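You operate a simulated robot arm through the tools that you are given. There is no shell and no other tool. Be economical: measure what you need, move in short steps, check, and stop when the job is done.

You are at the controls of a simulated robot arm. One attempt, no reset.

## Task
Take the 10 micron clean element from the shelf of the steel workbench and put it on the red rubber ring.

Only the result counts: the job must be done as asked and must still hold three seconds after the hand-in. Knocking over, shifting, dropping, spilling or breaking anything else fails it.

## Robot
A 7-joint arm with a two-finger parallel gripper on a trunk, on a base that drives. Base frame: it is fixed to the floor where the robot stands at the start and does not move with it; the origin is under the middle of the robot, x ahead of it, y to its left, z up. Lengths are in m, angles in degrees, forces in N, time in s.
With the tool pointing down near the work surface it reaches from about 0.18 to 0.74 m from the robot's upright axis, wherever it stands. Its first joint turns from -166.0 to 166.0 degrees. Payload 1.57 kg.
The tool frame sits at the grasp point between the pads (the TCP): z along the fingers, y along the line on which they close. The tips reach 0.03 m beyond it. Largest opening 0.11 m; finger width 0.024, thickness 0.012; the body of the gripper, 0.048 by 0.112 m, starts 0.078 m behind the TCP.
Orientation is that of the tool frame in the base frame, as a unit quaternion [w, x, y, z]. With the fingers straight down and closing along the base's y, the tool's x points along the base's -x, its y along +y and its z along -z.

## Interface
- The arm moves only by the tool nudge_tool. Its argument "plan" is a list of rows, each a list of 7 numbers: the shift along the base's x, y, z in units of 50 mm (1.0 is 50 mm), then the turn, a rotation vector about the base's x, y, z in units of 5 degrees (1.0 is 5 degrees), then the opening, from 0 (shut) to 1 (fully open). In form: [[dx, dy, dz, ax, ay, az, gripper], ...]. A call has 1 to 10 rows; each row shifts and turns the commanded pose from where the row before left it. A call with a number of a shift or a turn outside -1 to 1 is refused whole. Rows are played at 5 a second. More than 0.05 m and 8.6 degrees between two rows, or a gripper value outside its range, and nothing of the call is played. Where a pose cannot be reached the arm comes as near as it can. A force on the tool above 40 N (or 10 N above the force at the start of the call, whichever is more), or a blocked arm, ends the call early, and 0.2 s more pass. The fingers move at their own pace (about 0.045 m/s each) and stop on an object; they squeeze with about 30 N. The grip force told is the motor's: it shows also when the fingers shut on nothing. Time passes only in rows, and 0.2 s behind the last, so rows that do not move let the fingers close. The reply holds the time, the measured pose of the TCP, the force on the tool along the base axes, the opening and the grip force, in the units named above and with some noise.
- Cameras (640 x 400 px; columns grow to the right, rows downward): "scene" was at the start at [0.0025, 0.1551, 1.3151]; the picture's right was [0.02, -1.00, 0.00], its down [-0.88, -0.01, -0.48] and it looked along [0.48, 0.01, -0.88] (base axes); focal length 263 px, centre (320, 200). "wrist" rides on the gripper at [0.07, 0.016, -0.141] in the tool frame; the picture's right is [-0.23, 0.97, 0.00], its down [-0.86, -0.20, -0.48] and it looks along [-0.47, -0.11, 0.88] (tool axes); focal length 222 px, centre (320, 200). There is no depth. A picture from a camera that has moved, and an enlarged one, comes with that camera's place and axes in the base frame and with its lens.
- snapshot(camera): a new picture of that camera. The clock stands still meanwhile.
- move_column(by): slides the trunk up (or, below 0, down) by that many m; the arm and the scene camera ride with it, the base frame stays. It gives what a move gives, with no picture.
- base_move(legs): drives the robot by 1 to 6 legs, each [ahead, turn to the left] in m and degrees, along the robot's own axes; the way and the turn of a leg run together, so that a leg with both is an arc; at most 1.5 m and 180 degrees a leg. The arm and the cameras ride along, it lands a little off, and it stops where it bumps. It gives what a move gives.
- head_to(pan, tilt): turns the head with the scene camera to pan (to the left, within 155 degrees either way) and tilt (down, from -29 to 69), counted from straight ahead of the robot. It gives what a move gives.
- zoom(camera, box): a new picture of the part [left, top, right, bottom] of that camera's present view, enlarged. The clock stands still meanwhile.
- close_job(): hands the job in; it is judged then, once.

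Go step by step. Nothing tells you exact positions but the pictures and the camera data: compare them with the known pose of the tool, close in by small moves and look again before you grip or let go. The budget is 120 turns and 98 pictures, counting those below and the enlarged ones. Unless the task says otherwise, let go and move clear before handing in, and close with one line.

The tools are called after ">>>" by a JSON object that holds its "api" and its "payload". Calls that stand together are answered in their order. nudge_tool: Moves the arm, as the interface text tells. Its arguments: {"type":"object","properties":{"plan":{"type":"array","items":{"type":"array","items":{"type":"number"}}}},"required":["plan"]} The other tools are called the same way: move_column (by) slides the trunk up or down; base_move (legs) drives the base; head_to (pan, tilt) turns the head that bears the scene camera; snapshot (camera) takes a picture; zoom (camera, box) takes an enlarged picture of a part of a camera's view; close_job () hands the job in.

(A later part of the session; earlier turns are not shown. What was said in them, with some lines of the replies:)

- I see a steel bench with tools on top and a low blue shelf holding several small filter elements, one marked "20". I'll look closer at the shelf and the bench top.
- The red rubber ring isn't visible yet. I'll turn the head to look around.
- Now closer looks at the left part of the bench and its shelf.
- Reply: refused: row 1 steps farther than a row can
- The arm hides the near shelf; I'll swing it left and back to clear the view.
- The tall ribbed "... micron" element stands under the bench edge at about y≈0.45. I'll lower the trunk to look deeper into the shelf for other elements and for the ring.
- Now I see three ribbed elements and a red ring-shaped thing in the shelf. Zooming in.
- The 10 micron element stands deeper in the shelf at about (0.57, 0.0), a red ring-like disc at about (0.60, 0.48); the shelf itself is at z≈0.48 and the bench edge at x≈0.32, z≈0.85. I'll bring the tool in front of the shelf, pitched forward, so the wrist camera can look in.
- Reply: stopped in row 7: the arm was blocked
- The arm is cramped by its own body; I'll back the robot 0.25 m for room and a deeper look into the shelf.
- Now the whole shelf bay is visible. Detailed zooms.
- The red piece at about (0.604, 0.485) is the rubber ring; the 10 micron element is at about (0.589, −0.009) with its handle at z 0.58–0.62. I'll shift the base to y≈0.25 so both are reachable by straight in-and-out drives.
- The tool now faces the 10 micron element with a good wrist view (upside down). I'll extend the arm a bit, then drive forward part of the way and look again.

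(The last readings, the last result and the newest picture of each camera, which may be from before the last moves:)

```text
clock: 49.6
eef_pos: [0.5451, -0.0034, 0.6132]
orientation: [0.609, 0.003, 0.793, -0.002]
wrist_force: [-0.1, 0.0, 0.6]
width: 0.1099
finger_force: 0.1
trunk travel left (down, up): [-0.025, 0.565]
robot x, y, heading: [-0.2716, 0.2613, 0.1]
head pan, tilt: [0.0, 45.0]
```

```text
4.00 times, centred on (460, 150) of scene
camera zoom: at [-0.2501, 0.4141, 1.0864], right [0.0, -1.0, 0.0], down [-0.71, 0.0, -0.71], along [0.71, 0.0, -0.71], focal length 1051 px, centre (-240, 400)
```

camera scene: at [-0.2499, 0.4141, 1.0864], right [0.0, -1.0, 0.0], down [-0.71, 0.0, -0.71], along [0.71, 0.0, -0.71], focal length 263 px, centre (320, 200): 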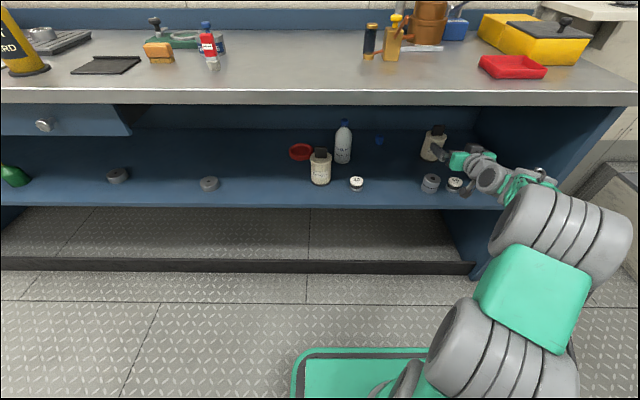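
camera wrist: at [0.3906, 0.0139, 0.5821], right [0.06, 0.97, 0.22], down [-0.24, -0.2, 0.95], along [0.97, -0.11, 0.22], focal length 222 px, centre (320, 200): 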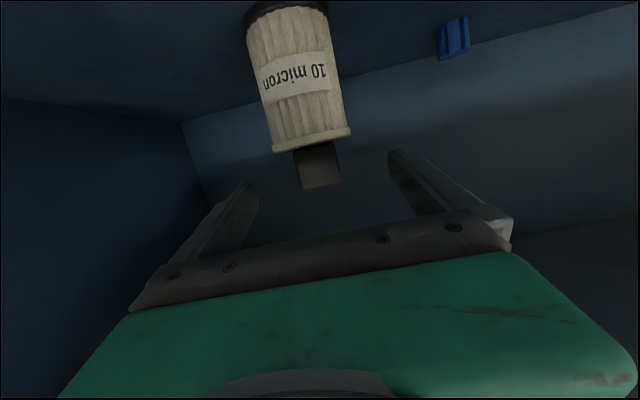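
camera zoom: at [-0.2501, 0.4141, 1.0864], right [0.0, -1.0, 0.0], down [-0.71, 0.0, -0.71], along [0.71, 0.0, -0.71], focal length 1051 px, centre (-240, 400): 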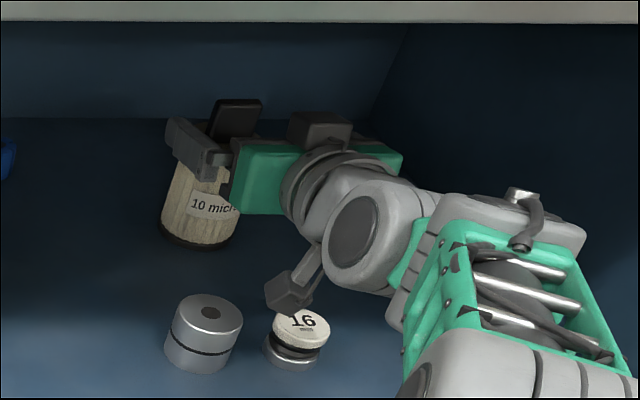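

>>> {"api": "nudge_tool", "payload": {"plan": [[0.45, 0, -0.07, 0, 0, 0, 1], [0.4, 0, -0.07, 0, 0, 0, 1]]}}

>>> {"api": "snapshot", "payload": {"camera": "wrist"}}

>>> {"api": "zoom", "payload": {"camera": "scene", "box": [400, 100, 500, 200]}}

```text
clock: 50.2
eef_pos: [0.5888, -0.0015, 0.6066]
orientation: [0.608, 0.001, 0.794, 0.0]
wrist_force: [0.0, 0.0, 0.5]
width: 0.1101
finger_force: 0.0
trunk travel left (down, up): [-0.025, 0.565]
robot x, y, heading: [-0.2629, 0.2612, 0.2]
head pan, tilt: [0.0, 45.0]
```

```text
54 pictures are left
camera wrist: at [0.4338, 0.0156, 0.576], right [0.06, 0.97, 0.22], down [-0.24, -0.2, 0.95], along [0.97, -0.11, 0.22], focal length 222 px, centre (320, 200)
```

wrist: 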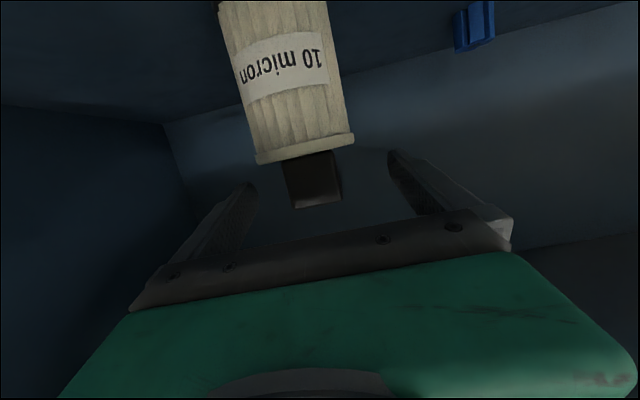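

```text
4.00 times, centred on (450, 150) of scene
camera zoom: at [-0.25, 0.4141, 1.0864], right [0.0, -1.0, 0.0], down [-0.71, 0.0, -0.71], along [0.71, 0.0, -0.71], focal length 1051 px, centre (-200, 400)
```

zoom: 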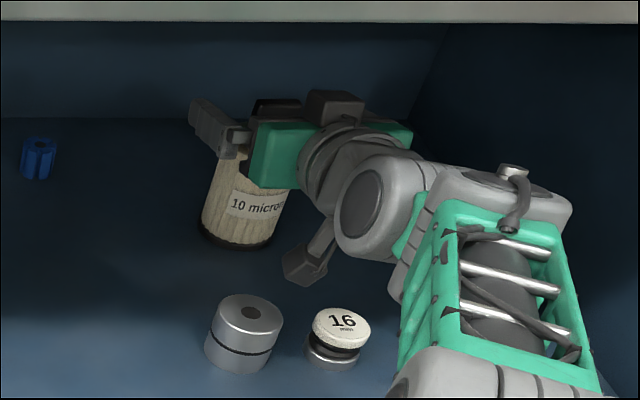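

>>> {"api": "nudge_tool", "payload": {"plan": [[0.16, -0.08, -0.05, 0, 0, 0, 1], [0, 0, 0, 0, 0, 0, 0.35], [0, 0, 0, 0, 0, 0, 0.35], [0, 0, 0, 0, 0, 0, 0.35], [0, 0, 0, 0, 0, 0, 0.35]]}}

>>> {"api": "snapshot", "payload": {"camera": "wrist"}}

```text
clock: 51.4
eef_pos: [0.5963, -0.0061, 0.6048]
orientation: [0.607, 0.002, 0.794, 0.0]
wrist_force: [0.4, 0.5, 1.0]
width: 0.0398
finger_force: 10.0
trunk travel left (down, up): [-0.025, 0.565]
robot x, y, heading: [-0.2651, 0.2627, 0.2]
head pan, tilt: [0.0, 45.0]
```

```text
52 pictures are left
camera wrist: at [0.4408, 0.0105, 0.5737], right [0.06, 0.97, 0.22], down [-0.24, -0.2, 0.95], along [0.97, -0.11, 0.22], focal length 222 px, centre (320, 200)
```

wrist: 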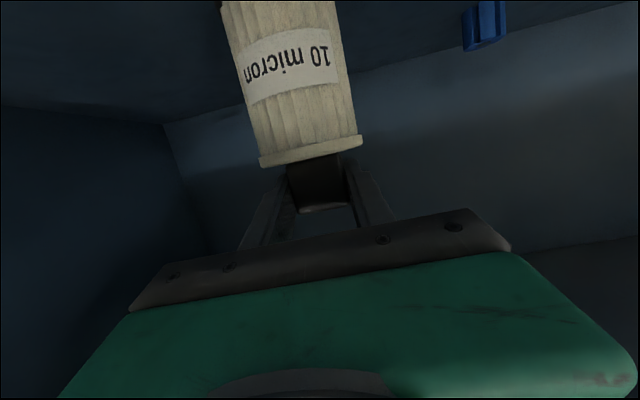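

The handle sits squarely between the pads. Squeeze and lift a little.

>>> {"api": "nudge_tool", "payload": {"plan": [[0, 0, 0, 0, 0, 0, 0], [0, 0, 0, 0, 0, 0, 0], [0, 0, 0.2, 0, 0, 0, 0], [0, 0, 0.2, 0, 0, 0, 0], [0, 0, 0.2, 0, 0, 0, 0], [0, 0, 0.2, 0, 0, 0, 0]]}}

>>> {"api": "snapshot", "payload": {"camera": "wrist"}}

>>> {"api": "zoom", "payload": {"camera": "scene", "box": [360, 90, 540, 200]}}

```text
clock: 52.8
eef_pos: [0.5964, -0.0066, 0.6437]
orientation: [0.608, 0.003, 0.794, -0.001]
wrist_force: [-0.5, 0.4, -2.2]
width: 0.0396
finger_force: 29.8
trunk travel left (down, up): [-0.025, 0.565]
robot x, y, heading: [-0.2662, 0.2582, 0.5]
head pan, tilt: [0.0, 45.0]
```

```text
51 pictures are left
camera wrist: at [0.4403, 0.0103, 0.6123], right [0.06, 0.97, 0.22], down [-0.24, -0.2, 0.95], along [0.97, -0.11, 0.22], focal length 222 px, centre (320, 200)
```

wrist: 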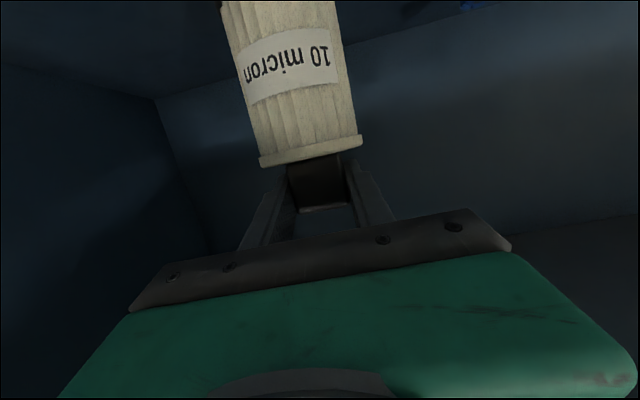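

```text
3.56 times, centred on (450, 145) of scene
camera zoom: at [-0.2496, 0.414, 1.0864], right [0.0, -1.0, 0.0], down [-0.71, 0.0, -0.71], along [0.71, 0.0, -0.71], focal length 935 px, centre (-142, 396)
```

zoom: 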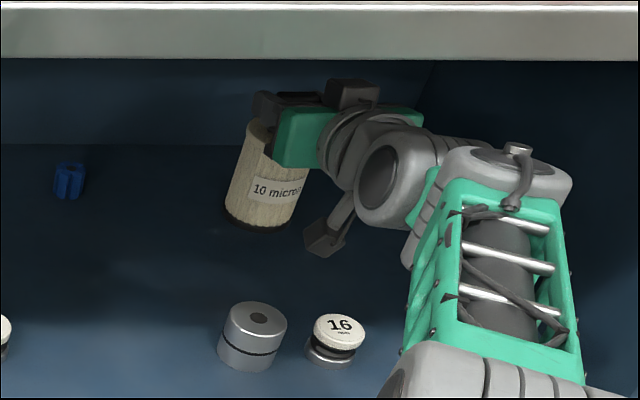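

It's held firmly and 4 cm clear of the shelf. Shift left into the free corridor (y≈0.17), then back out.

>>> {"api": "nudge_tool", "payload": {"plan": [[0, 0.6, 0.05, 0, 0, 0, 0], [0, 0.6, 0.05, 0, 0, 0, 0], [0, 0.6, 0, 0, 0, 0, 0], [0, 0.6, 0, 0, 0, 0, 0], [0, 0.6, 0, 0, 0, 0, 0], [0, 0.5, 0, 0, 0, 0, 0]]}}

>>> {"api": "snapshot", "payload": {"camera": "scene"}}

```text
clock: 54.2
eef_pos: [0.5949, 0.1666, 0.6496]
orientation: [0.608, 0.002, 0.794, -0.001]
wrist_force: [0.2, -0.4, -0.4]
width: 0.0396
finger_force: 30.4
trunk travel left (down, up): [-0.025, 0.565]
robot x, y, heading: [-0.2689, 0.2616, 0.5]
head pan, tilt: [0.0, 45.0]
```

```text
49 pictures are left
camera scene: at [-0.2498, 0.414, 1.0864], right [0.0, -1.0, 0.0], down [-0.71, 0.0, -0.71], along [0.71, 0.0, -0.71], focal length 263 px, centre (320, 200)
```

scene: 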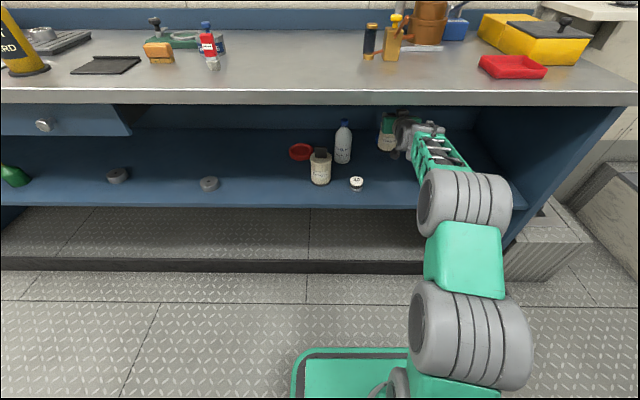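

>>> {"api": "base_move", "payload": {"legs": [[-0.18, 0]]}}

>>> {"api": "nudge_tool", "payload": {"plan": [[-0.8, 0, 0, 0, 0, 0, 0], [-0.8, 0, 0, 0, 0, 0, 0], [-0.8, 0, 0, 0, 0, 0, 0], [-0.8, 0.2, 0, 0, 0, 0, 0], [-0.8, 0.4, 0, 0, 0, 0, 0], [-0.6, 0.6, 0, 0, 0, 0, 0]]}}

>>> {"api": "snapshot", "payload": {"camera": "scene"}}

```text
clock: 55.7
eef_pos: [0.4126, 0.1644, 0.6495]
orientation: [0.608, 0.004, 0.794, -0.002]
wrist_force: [0.3, -0.1, -0.4]
width: 0.0395
finger_force: 29.8
trunk travel left (down, up): [-0.025, 0.565]
robot x, y, heading: [-0.4497, 0.2603, 0.3]
head pan, tilt: [0.0, 45.0]
```

```text
clock: 57.1
eef_pos: [0.1873, 0.2261, 0.6469]
orientation: [0.608, 0.003, 0.794, -0.002]
wrist_force: [-0.7, 0.2, -1.2]
width: 0.0395
finger_force: 30.5
trunk travel left (down, up): [-0.025, 0.565]
robot x, y, heading: [-0.4501, 0.2582, 0.3]
head pan, tilt: [0.0, 45.0]
```

```text
48 pictures are left
camera scene: at [-0.4307, 0.4134, 1.0864], right [0.0, -1.0, 0.0], down [-0.71, 0.0, -0.71], along [0.71, 0.0, -0.71], focal length 263 px, centre (320, 200)
```

scene: 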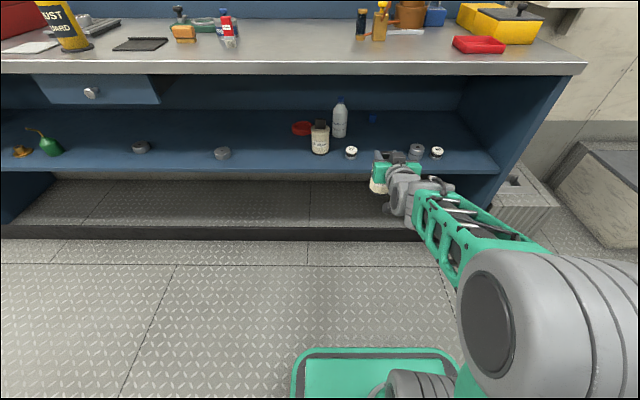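

Element is out in the open. Now swing to y≈0.54 with a 15° yaw so that the gripper passes clear of the 30 micron element.

>>> {"api": "nudge_tool", "payload": {"plan": [[0, 0.9, 0, 0, 0, -0.43, 0], [0, 0.9, 0, 0, 0, -0.43, 0], [0, 0.9, 0, 0, 0, -0.43, 0], [0, 0.9, 0, 0, 0, -0.43, 0], [0, 0.9, 0, 0, 0, -0.43, 0], [0, 0.9, 0, 0, 0, -0.43, 0], [0, 0.9, 0, 0, 0, -0.43, 0]]}}

>>> {"api": "snapshot", "payload": {"camera": "scene"}}

>>> {"api": "snapshot", "payload": {"camera": "wrist"}}

>>> {"api": "zoom", "payload": {"camera": "scene", "box": [260, 90, 380, 170]}}

```text
clock: 58.7
eef_pos: [0.1835, 0.5414, 0.6512]
orientation: [0.603, 0.108, 0.786, -0.082]
wrist_force: [-0.3, -0.7, -0.9]
width: 0.0396
finger_force: 29.7
trunk travel left (down, up): [-0.025, 0.565]
robot x, y, heading: [-0.4521, 0.2608, 0.0]
head pan, tilt: [0.0, 45.0]
```

```text
47 pictures are left
camera scene: at [-0.431, 0.4133, 1.0864], right [0.0, -1.0, 0.0], down [-0.71, 0.0, -0.71], along [0.71, 0.0, -0.71], focal length 263 px, centre (320, 200)
```

scene: 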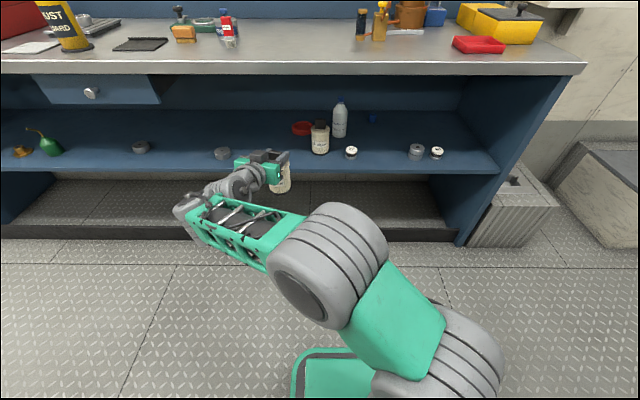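

```text
46 pictures are left
camera wrist: at [0.038, 0.5991, 0.6204], right [0.32, 0.92, 0.22], down [-0.28, -0.13, 0.95], along [0.9, -0.36, 0.22], focal length 222 px, centre (320, 200)
```

wrist: 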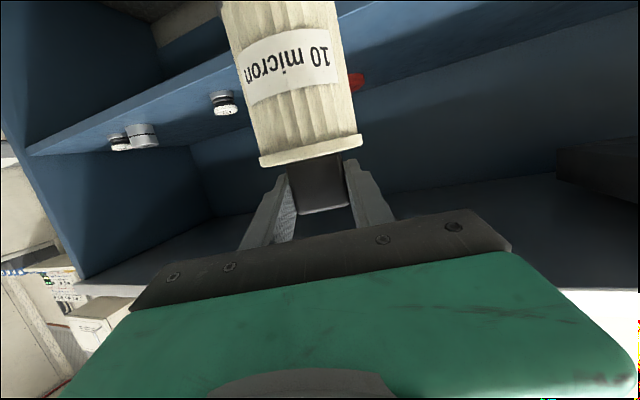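

```text
5.00 times, centred on (320, 130) of scene
camera zoom: at [-0.431, 0.4133, 1.0864], right [0.0, -1.0, 0.0], down [-0.71, 0.0, -0.71], along [0.71, 0.0, -0.71], focal length 1314 px, centre (320, 550)
```

zoom: 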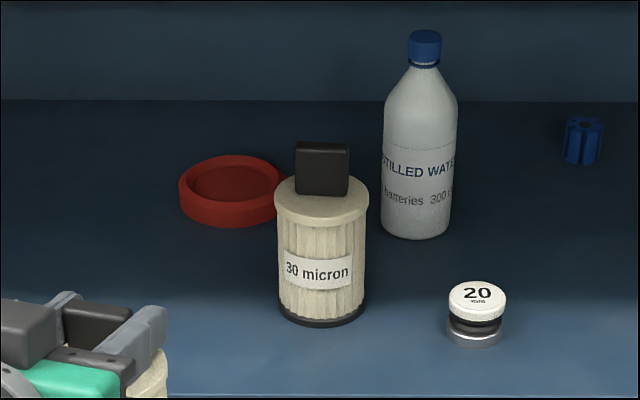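

Ring measured at about (0.61, 0.487) from three views. Driving in along y≈0.54.

>>> {"api": "base_move", "payload": {"legs": [[0.22, 0]]}}

>>> {"api": "nudge_tool", "payload": {"plan": [[0.6, 0, 0, 0, 0, 0, 0], [0.6, 0, 0, 0, 0, 0, 0], [0.6, 0, 0, 0, 0, 0, 0]]}}

>>> {"api": "snapshot", "payload": {"camera": "wrist"}}

>>> {"api": "snapshot", "payload": {"camera": "scene"}}

```text
clock: 60.5
eef_pos: [0.4119, 0.5434, 0.6513]
orientation: [0.602, 0.107, 0.787, -0.082]
wrist_force: [-1.0, -0.5, -1.0]
width: 0.0395
finger_force: 30.1
trunk travel left (down, up): [-0.025, 0.565]
robot x, y, heading: [-0.223, 0.2622, 0.3]
head pan, tilt: [0.0, 45.0]
```

```text
clock: 61.2
eef_pos: [0.5039, 0.5442, 0.6487]
orientation: [0.602, 0.107, 0.787, -0.081]
wrist_force: [0.2, -0.5, -0.9]
width: 0.0395
finger_force: 30.6
trunk travel left (down, up): [-0.025, 0.565]
robot x, y, heading: [-0.2234, 0.2581, 0.3]
head pan, tilt: [0.0, 45.0]
```

```text
44 pictures are left
camera wrist: at [0.3588, 0.6016, 0.62], right [0.32, 0.92, 0.22], down [-0.28, -0.13, 0.95], along [0.91, -0.36, 0.22], focal length 222 px, centre (320, 200)
```

wrist: 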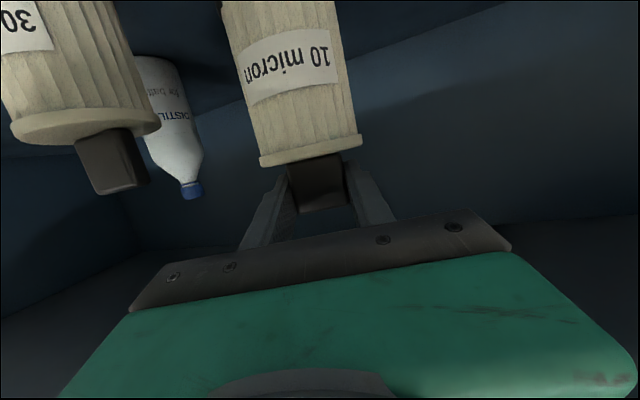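

```text
43 pictures are left
camera scene: at [-0.2033, 0.4142, 1.0864], right [0.0, -1.0, 0.0], down [-0.71, 0.0, -0.71], along [0.71, 0.0, -0.71], focal length 263 px, centre (320, 200)
```

scene: 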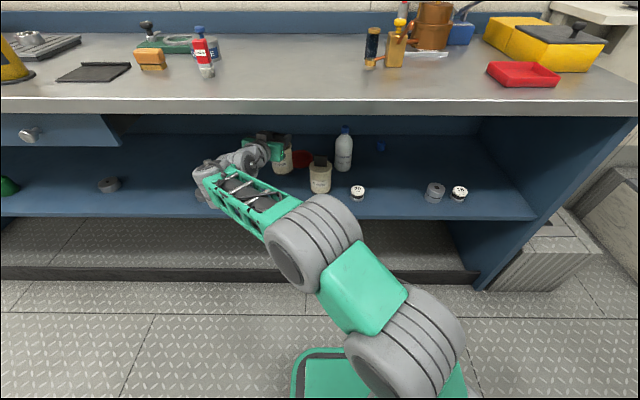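

>>> {"api": "nudge_tool", "payload": {"plan": [[0.6, 0, 0, 0, 0, 0, 0], [0.6, 0, 0, 0, 0, 0, 0], [0.6, -0.2, 0, 0, 0, 0, 0], [0.2, -0.4, 0, 0, 0, 0, 0], [0, -0.4, 0, 0, 0, 0, 0]]}}

>>> {"api": "snapshot", "payload": {"camera": "wrist"}}

>>> {"api": "zoom", "payload": {"camera": "scene", "box": [220, 110, 360, 210]}}

```text
clock: 62.5
eef_pos: [0.6019, 0.4931, 0.6496]
orientation: [0.602, 0.107, 0.787, -0.082]
wrist_force: [1.0, -0.3, -1.8]
width: 0.0397
finger_force: 29.5
trunk travel left (down, up): [-0.025, 0.565]
robot x, y, heading: [-0.2177, 0.2592, 0.3]
head pan, tilt: [0.0, 45.0]
```

```text
42 pictures are left
camera wrist: at [0.4554, 0.5505, 0.6192], right [0.32, 0.92, 0.22], down [-0.28, -0.13, 0.95], along [0.91, -0.36, 0.22], focal length 222 px, centre (320, 200)
```

wrist: 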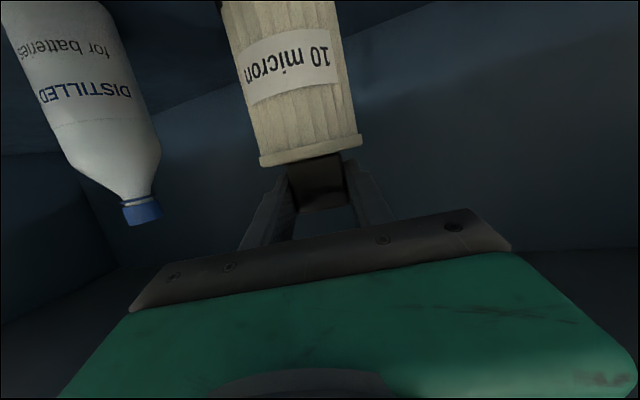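

```text
4.00 times, centred on (290, 160) of scene
camera zoom: at [-0.2031, 0.4144, 1.0863], right [0.0, -1.0, 0.0], down [-0.71, 0.0, -0.71], along [0.71, 0.0, -0.71], focal length 1051 px, centre (440, 360)
```

zoom: 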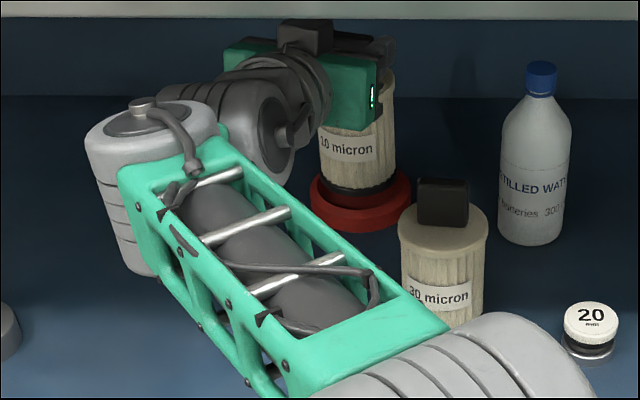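

>>> {"api": "zoom", "payload": {"camera": "scene", "box": [285, 125, 335, 175]}}

```text
8.00 times, centred on (310, 150) of scene
camera zoom: at [-0.2031, 0.4144, 1.0863], right [0.0, -1.0, 0.0], down [-0.71, 0.0, -0.71], along [0.71, 0.0, -0.71], focal length 2103 px, centre (400, 600)
```

zoom: 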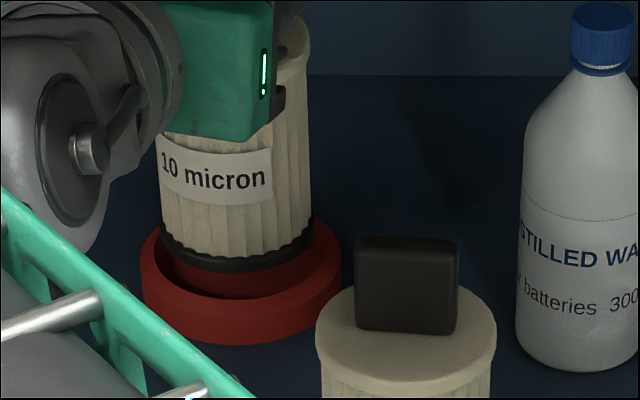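

Element is slightly short of the ring centre in x (≈1.5 cm). Correct and lower partly.

>>> {"api": "nudge_tool", "payload": {"plan": [[0.3, 0.02, 0, 0, 0, 0, 0], [0, 0, -0.2, 0, 0, 0, 0], [0, 0, -0.1, 0, 0, 0, 0]]}}

>>> {"api": "zoom", "payload": {"camera": "scene", "box": [285, 125, 335, 175]}}

```text
clock: 63.2
eef_pos: [0.6173, 0.4918, 0.6354]
orientation: [0.603, 0.106, 0.787, -0.08]
wrist_force: [0.3, 0.6, -1.2]
width: 0.0398
finger_force: 30.2
trunk travel left (down, up): [-0.025, 0.565]
robot x, y, heading: [-0.2197, 0.2599, 0.3]
head pan, tilt: [0.0, 45.0]
```

```text
8.00 times, centred on (310, 150) of scene
camera zoom: at [-0.2031, 0.4143, 1.0864], right [0.0, -1.0, 0.0], down [-0.71, 0.0, -0.71], along [0.71, 0.0, -0.71], focal length 2103 px, centre (400, 600)
```

zoom: 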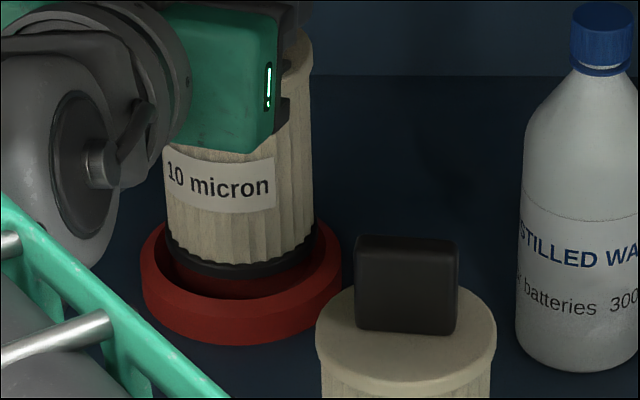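

Now centred. Lower slowly until it seats.

>>> {"api": "nudge_tool", "payload": {"plan": [[0, 0, -0.1, 0, 0, 0, 0], [0, 0, -0.1, 0, 0, 0, 0], [0, 0, -0.1, 0, 0, 0, 0]]}}

>>> {"api": "zoom", "payload": {"camera": "scene", "box": [285, 125, 335, 175]}}

```text
clock: 64.0
eef_pos: [0.6164, 0.4922, 0.6207]
orientation: [0.603, 0.107, 0.787, -0.082]
wrist_force: [0.0, 0.4, -1.3]
width: 0.0399
finger_force: 30.0
trunk travel left (down, up): [-0.025, 0.565]
robot x, y, heading: [-0.2194, 0.2642, 0.3]
head pan, tilt: [0.0, 45.0]
```

```text
8.00 times, centred on (310, 150) of scene
camera zoom: at [-0.2031, 0.4143, 1.0864], right [0.0, -1.0, 0.0], down [-0.71, 0.0, -0.71], along [0.71, 0.0, -0.71], focal length 2103 px, centre (400, 600)
```

zoom: 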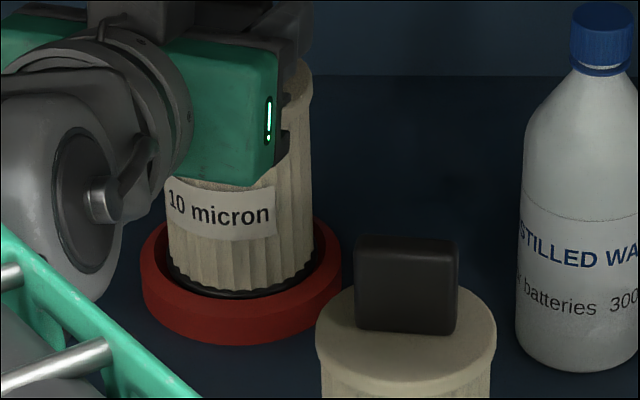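

>>> {"api": "nudge_tool", "payload": {"plan": [[0, 0, -0.06, 0, 0, 0, 0], [0, 0, -0.06, 0, 0, 0, 0]]}}

>>> {"api": "zoom", "payload": {"camera": "scene", "box": [285, 125, 335, 175]}}

```text
clock: 64.7
eef_pos: [0.6152, 0.4915, 0.6187]
orientation: [0.605, 0.108, 0.785, -0.08]
wrist_force: [-1.7, -1.6, 9.9]
width: 0.0396
finger_force: 30.1
trunk travel left (down, up): [-0.025, 0.565]
robot x, y, heading: [-0.2173, 0.2624, 0.0]
head pan, tilt: [0.0, 45.0]
```

```text
8.00 times, centred on (310, 150) of scene
camera zoom: at [-0.2042, 0.414, 1.0867], right [0.0, -1.0, 0.0], down [-0.71, 0.0, -0.71], along [0.71, 0.0, -0.71], focal length 2103 px, centre (400, 600)
```

zoom: 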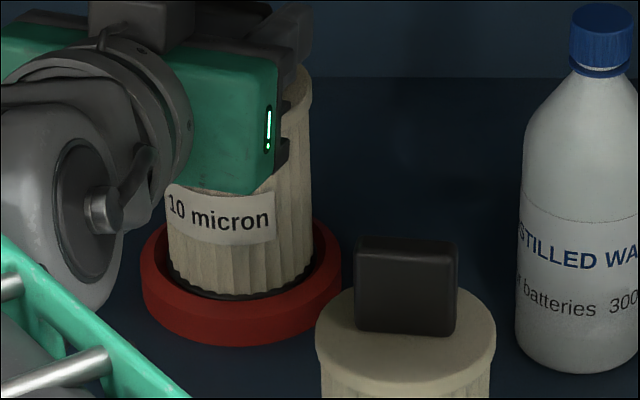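

It touches at about 10 N inside the rim. Relax the push, then open slowly.

>>> {"api": "nudge_tool", "payload": {"plan": [[0, -0.02, 0.06, 0, 0, 0, 0], [0, 0, 0, 0, 0, 0, 0]]}}

>>> {"api": "zoom", "payload": {"camera": "scene", "box": [295, 140, 330, 170]}}

>>> {"api": "snapshot", "payload": {"camera": "wrist"}}

```text
clock: 65.2
eef_pos: [0.6163, 0.4933, 0.6182]
orientation: [0.604, 0.106, 0.786, -0.08]
wrist_force: [3.6, 1.9, 6.3]
width: 0.0398
finger_force: 29.7
trunk travel left (down, up): [-0.025, 0.565]
robot x, y, heading: [-0.2222, 0.2595, 0.2]
head pan, tilt: [0.0, 45.0]
```

```text
13.33 times, centred on (312, 155) of scene
camera zoom: at [-0.2036, 0.4142, 1.0864], right [0.0, -1.0, 0.0], down [-0.71, 0.0, -0.71], along [0.71, 0.0, -0.71], focal length 3505 px, centre (420, 800)
```

zoom: 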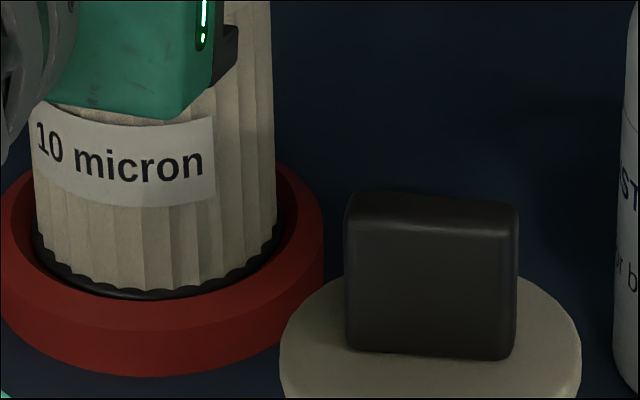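

```text
35 pictures are left
camera wrist: at [0.4708, 0.5504, 0.5876], right [0.31, 0.92, 0.22], down [-0.29, -0.13, 0.95], along [0.91, -0.36, 0.22], focal length 222 px, centre (320, 200)
```

wrist: 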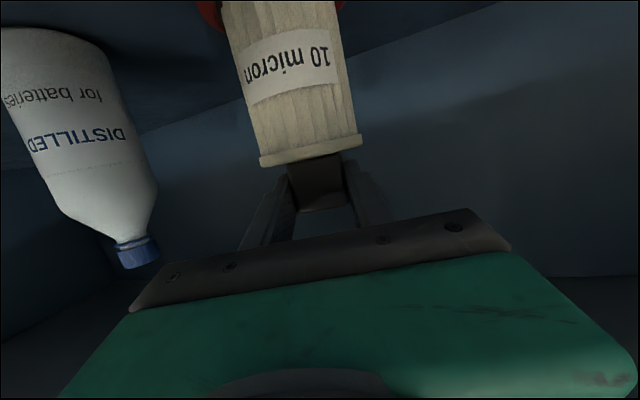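

>>> {"api": "nudge_tool", "payload": {"plan": [[0, 0, 0.03, 0, 0, 0, 0], [0, 0, 0, 0, 0, 0, 0.34], [0, 0, 0, 0, 0, 0, 0.38], [0, 0, 0, 0, 0, 0, 0.45], [0, 0, 0, 0, 0, 0, 0.6], [0, 0, 0, 0, 0, 0, 0.75], [0, 0, 0, 0, 0, 0, 0.85], [0, 0, 0, 0, 0, 0, 0.85]]}}

>>> {"api": "snapshot", "payload": {"camera": "wrist"}}

>>> {"api": "zoom", "payload": {"camera": "scene", "box": [285, 125, 335, 175]}}

```text
clock: 67.0
eef_pos: [0.6155, 0.4918, 0.6187]
orientation: [0.602, 0.108, 0.787, -0.082]
wrist_force: [0.3, -0.6, -0.3]
width: 0.0935
finger_force: 0.0
trunk travel left (down, up): [-0.025, 0.565]
robot x, y, heading: [-0.224, 0.2588, 0.3]
head pan, tilt: [0.0, 45.0]
```

```text
34 pictures are left
camera wrist: at [0.4707, 0.5496, 0.5884], right [0.32, 0.92, 0.22], down [-0.28, -0.13, 0.95], along [0.91, -0.36, 0.22], focal length 222 px, centre (320, 200)
```

wrist: 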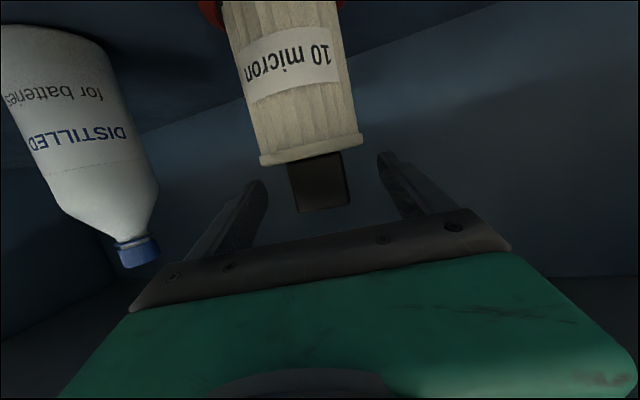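

```text
8.00 times, centred on (310, 150) of scene
camera zoom: at [-0.2032, 0.4142, 1.0864], right [0.0, -1.0, 0.0], down [-0.71, 0.0, -0.71], along [0.71, 0.0, -0.71], focal length 2103 px, centre (400, 600)
```

zoom: 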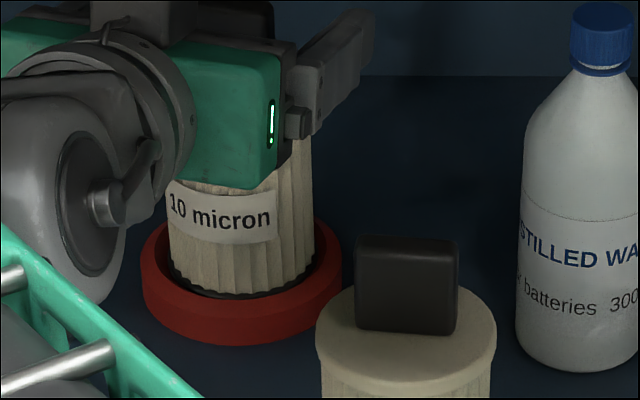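

Released and standing upright. Back away along the tool axis.

>>> {"api": "nudge_tool", "payload": {"plan": [[-0.56, 0.16, 0.1, 0, 0, 0, 0.85], [-0.56, 0.16, 0.1, 0, 0, 0, 0.85], [-0.56, 0.16, 0.05, 0, 0, 0, 0.85], [-0.56, 0.16, 0, 0, 0, 0, 0.85], [-0.56, 0.16, 0, 0, 0, 0, 0.85], [-0.56, 0.1, 0, 0, 0, 0, 0.85]]}}

>>> {"api": "base_move", "payload": {"legs": [[-0.2, 0]]}}

>>> {"api": "zoom", "payload": {"camera": "scene", "box": [230, 80, 430, 200]}}

>>> {"api": "zoom", "payload": {"camera": "scene", "box": [275, 95, 345, 155]}}

```text
clock: 68.5
eef_pos: [0.4513, 0.5375, 0.6324]
orientation: [0.603, 0.107, 0.787, -0.081]
wrist_force: [0.4, -0.3, -0.2]
width: 0.0935
finger_force: 0.0
trunk travel left (down, up): [-0.025, 0.565]
robot x, y, heading: [-0.2206, 0.2611, 0.5]
head pan, tilt: [0.0, 45.0]
```

```text
clock: 70.0
eef_pos: [0.2509, 0.5364, 0.6321]
orientation: [0.603, 0.107, 0.786, -0.082]
wrist_force: [-0.4, -0.2, 0.8]
width: 0.0935
finger_force: 0.0
trunk travel left (down, up): [-0.025, 0.565]
robot x, y, heading: [-0.4274, 0.259, 0.1]
head pan, tilt: [0.0, 45.0]
```

```text
3.20 times, centred on (330, 140) of scene
camera zoom: at [-0.4052, 0.4135, 1.0864], right [0.0, -1.0, 0.0], down [-0.71, 0.0, -0.71], along [0.71, 0.0, -0.71], focal length 841 px, centre (288, 392)
```

zoom: 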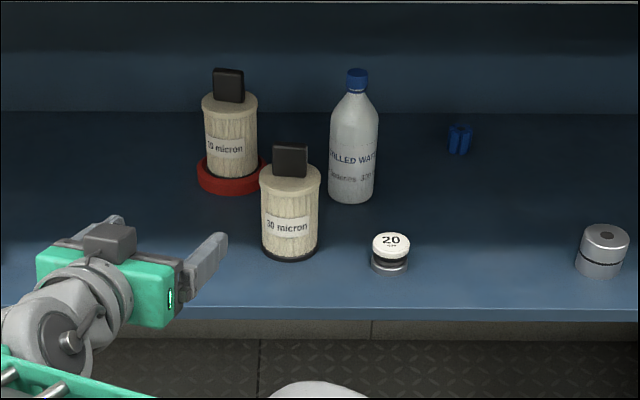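

```text
6.67 times, centred on (310, 125) of scene
camera zoom: at [-0.4052, 0.4135, 1.0864], right [0.0, -1.0, 0.0], down [-0.71, 0.0, -0.71], along [0.71, 0.0, -0.71], focal length 1752 px, centre (387, 700)
```

zoom: 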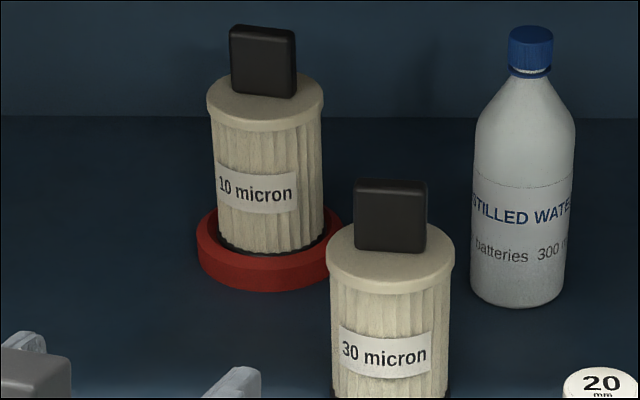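

The 10 micron element stands upright and centred on the red ring, the neighbouring items are where they were, and the gripper is clear. Handing in.

>>> {"api": "close_job", "payload": {}}

```text
The job is handed in.
```

The 10 micron element is standing upright and centred on the red rubber ring in the workbench shelf. The gripper has let go and moved clear, and nothing else was visibly moved.
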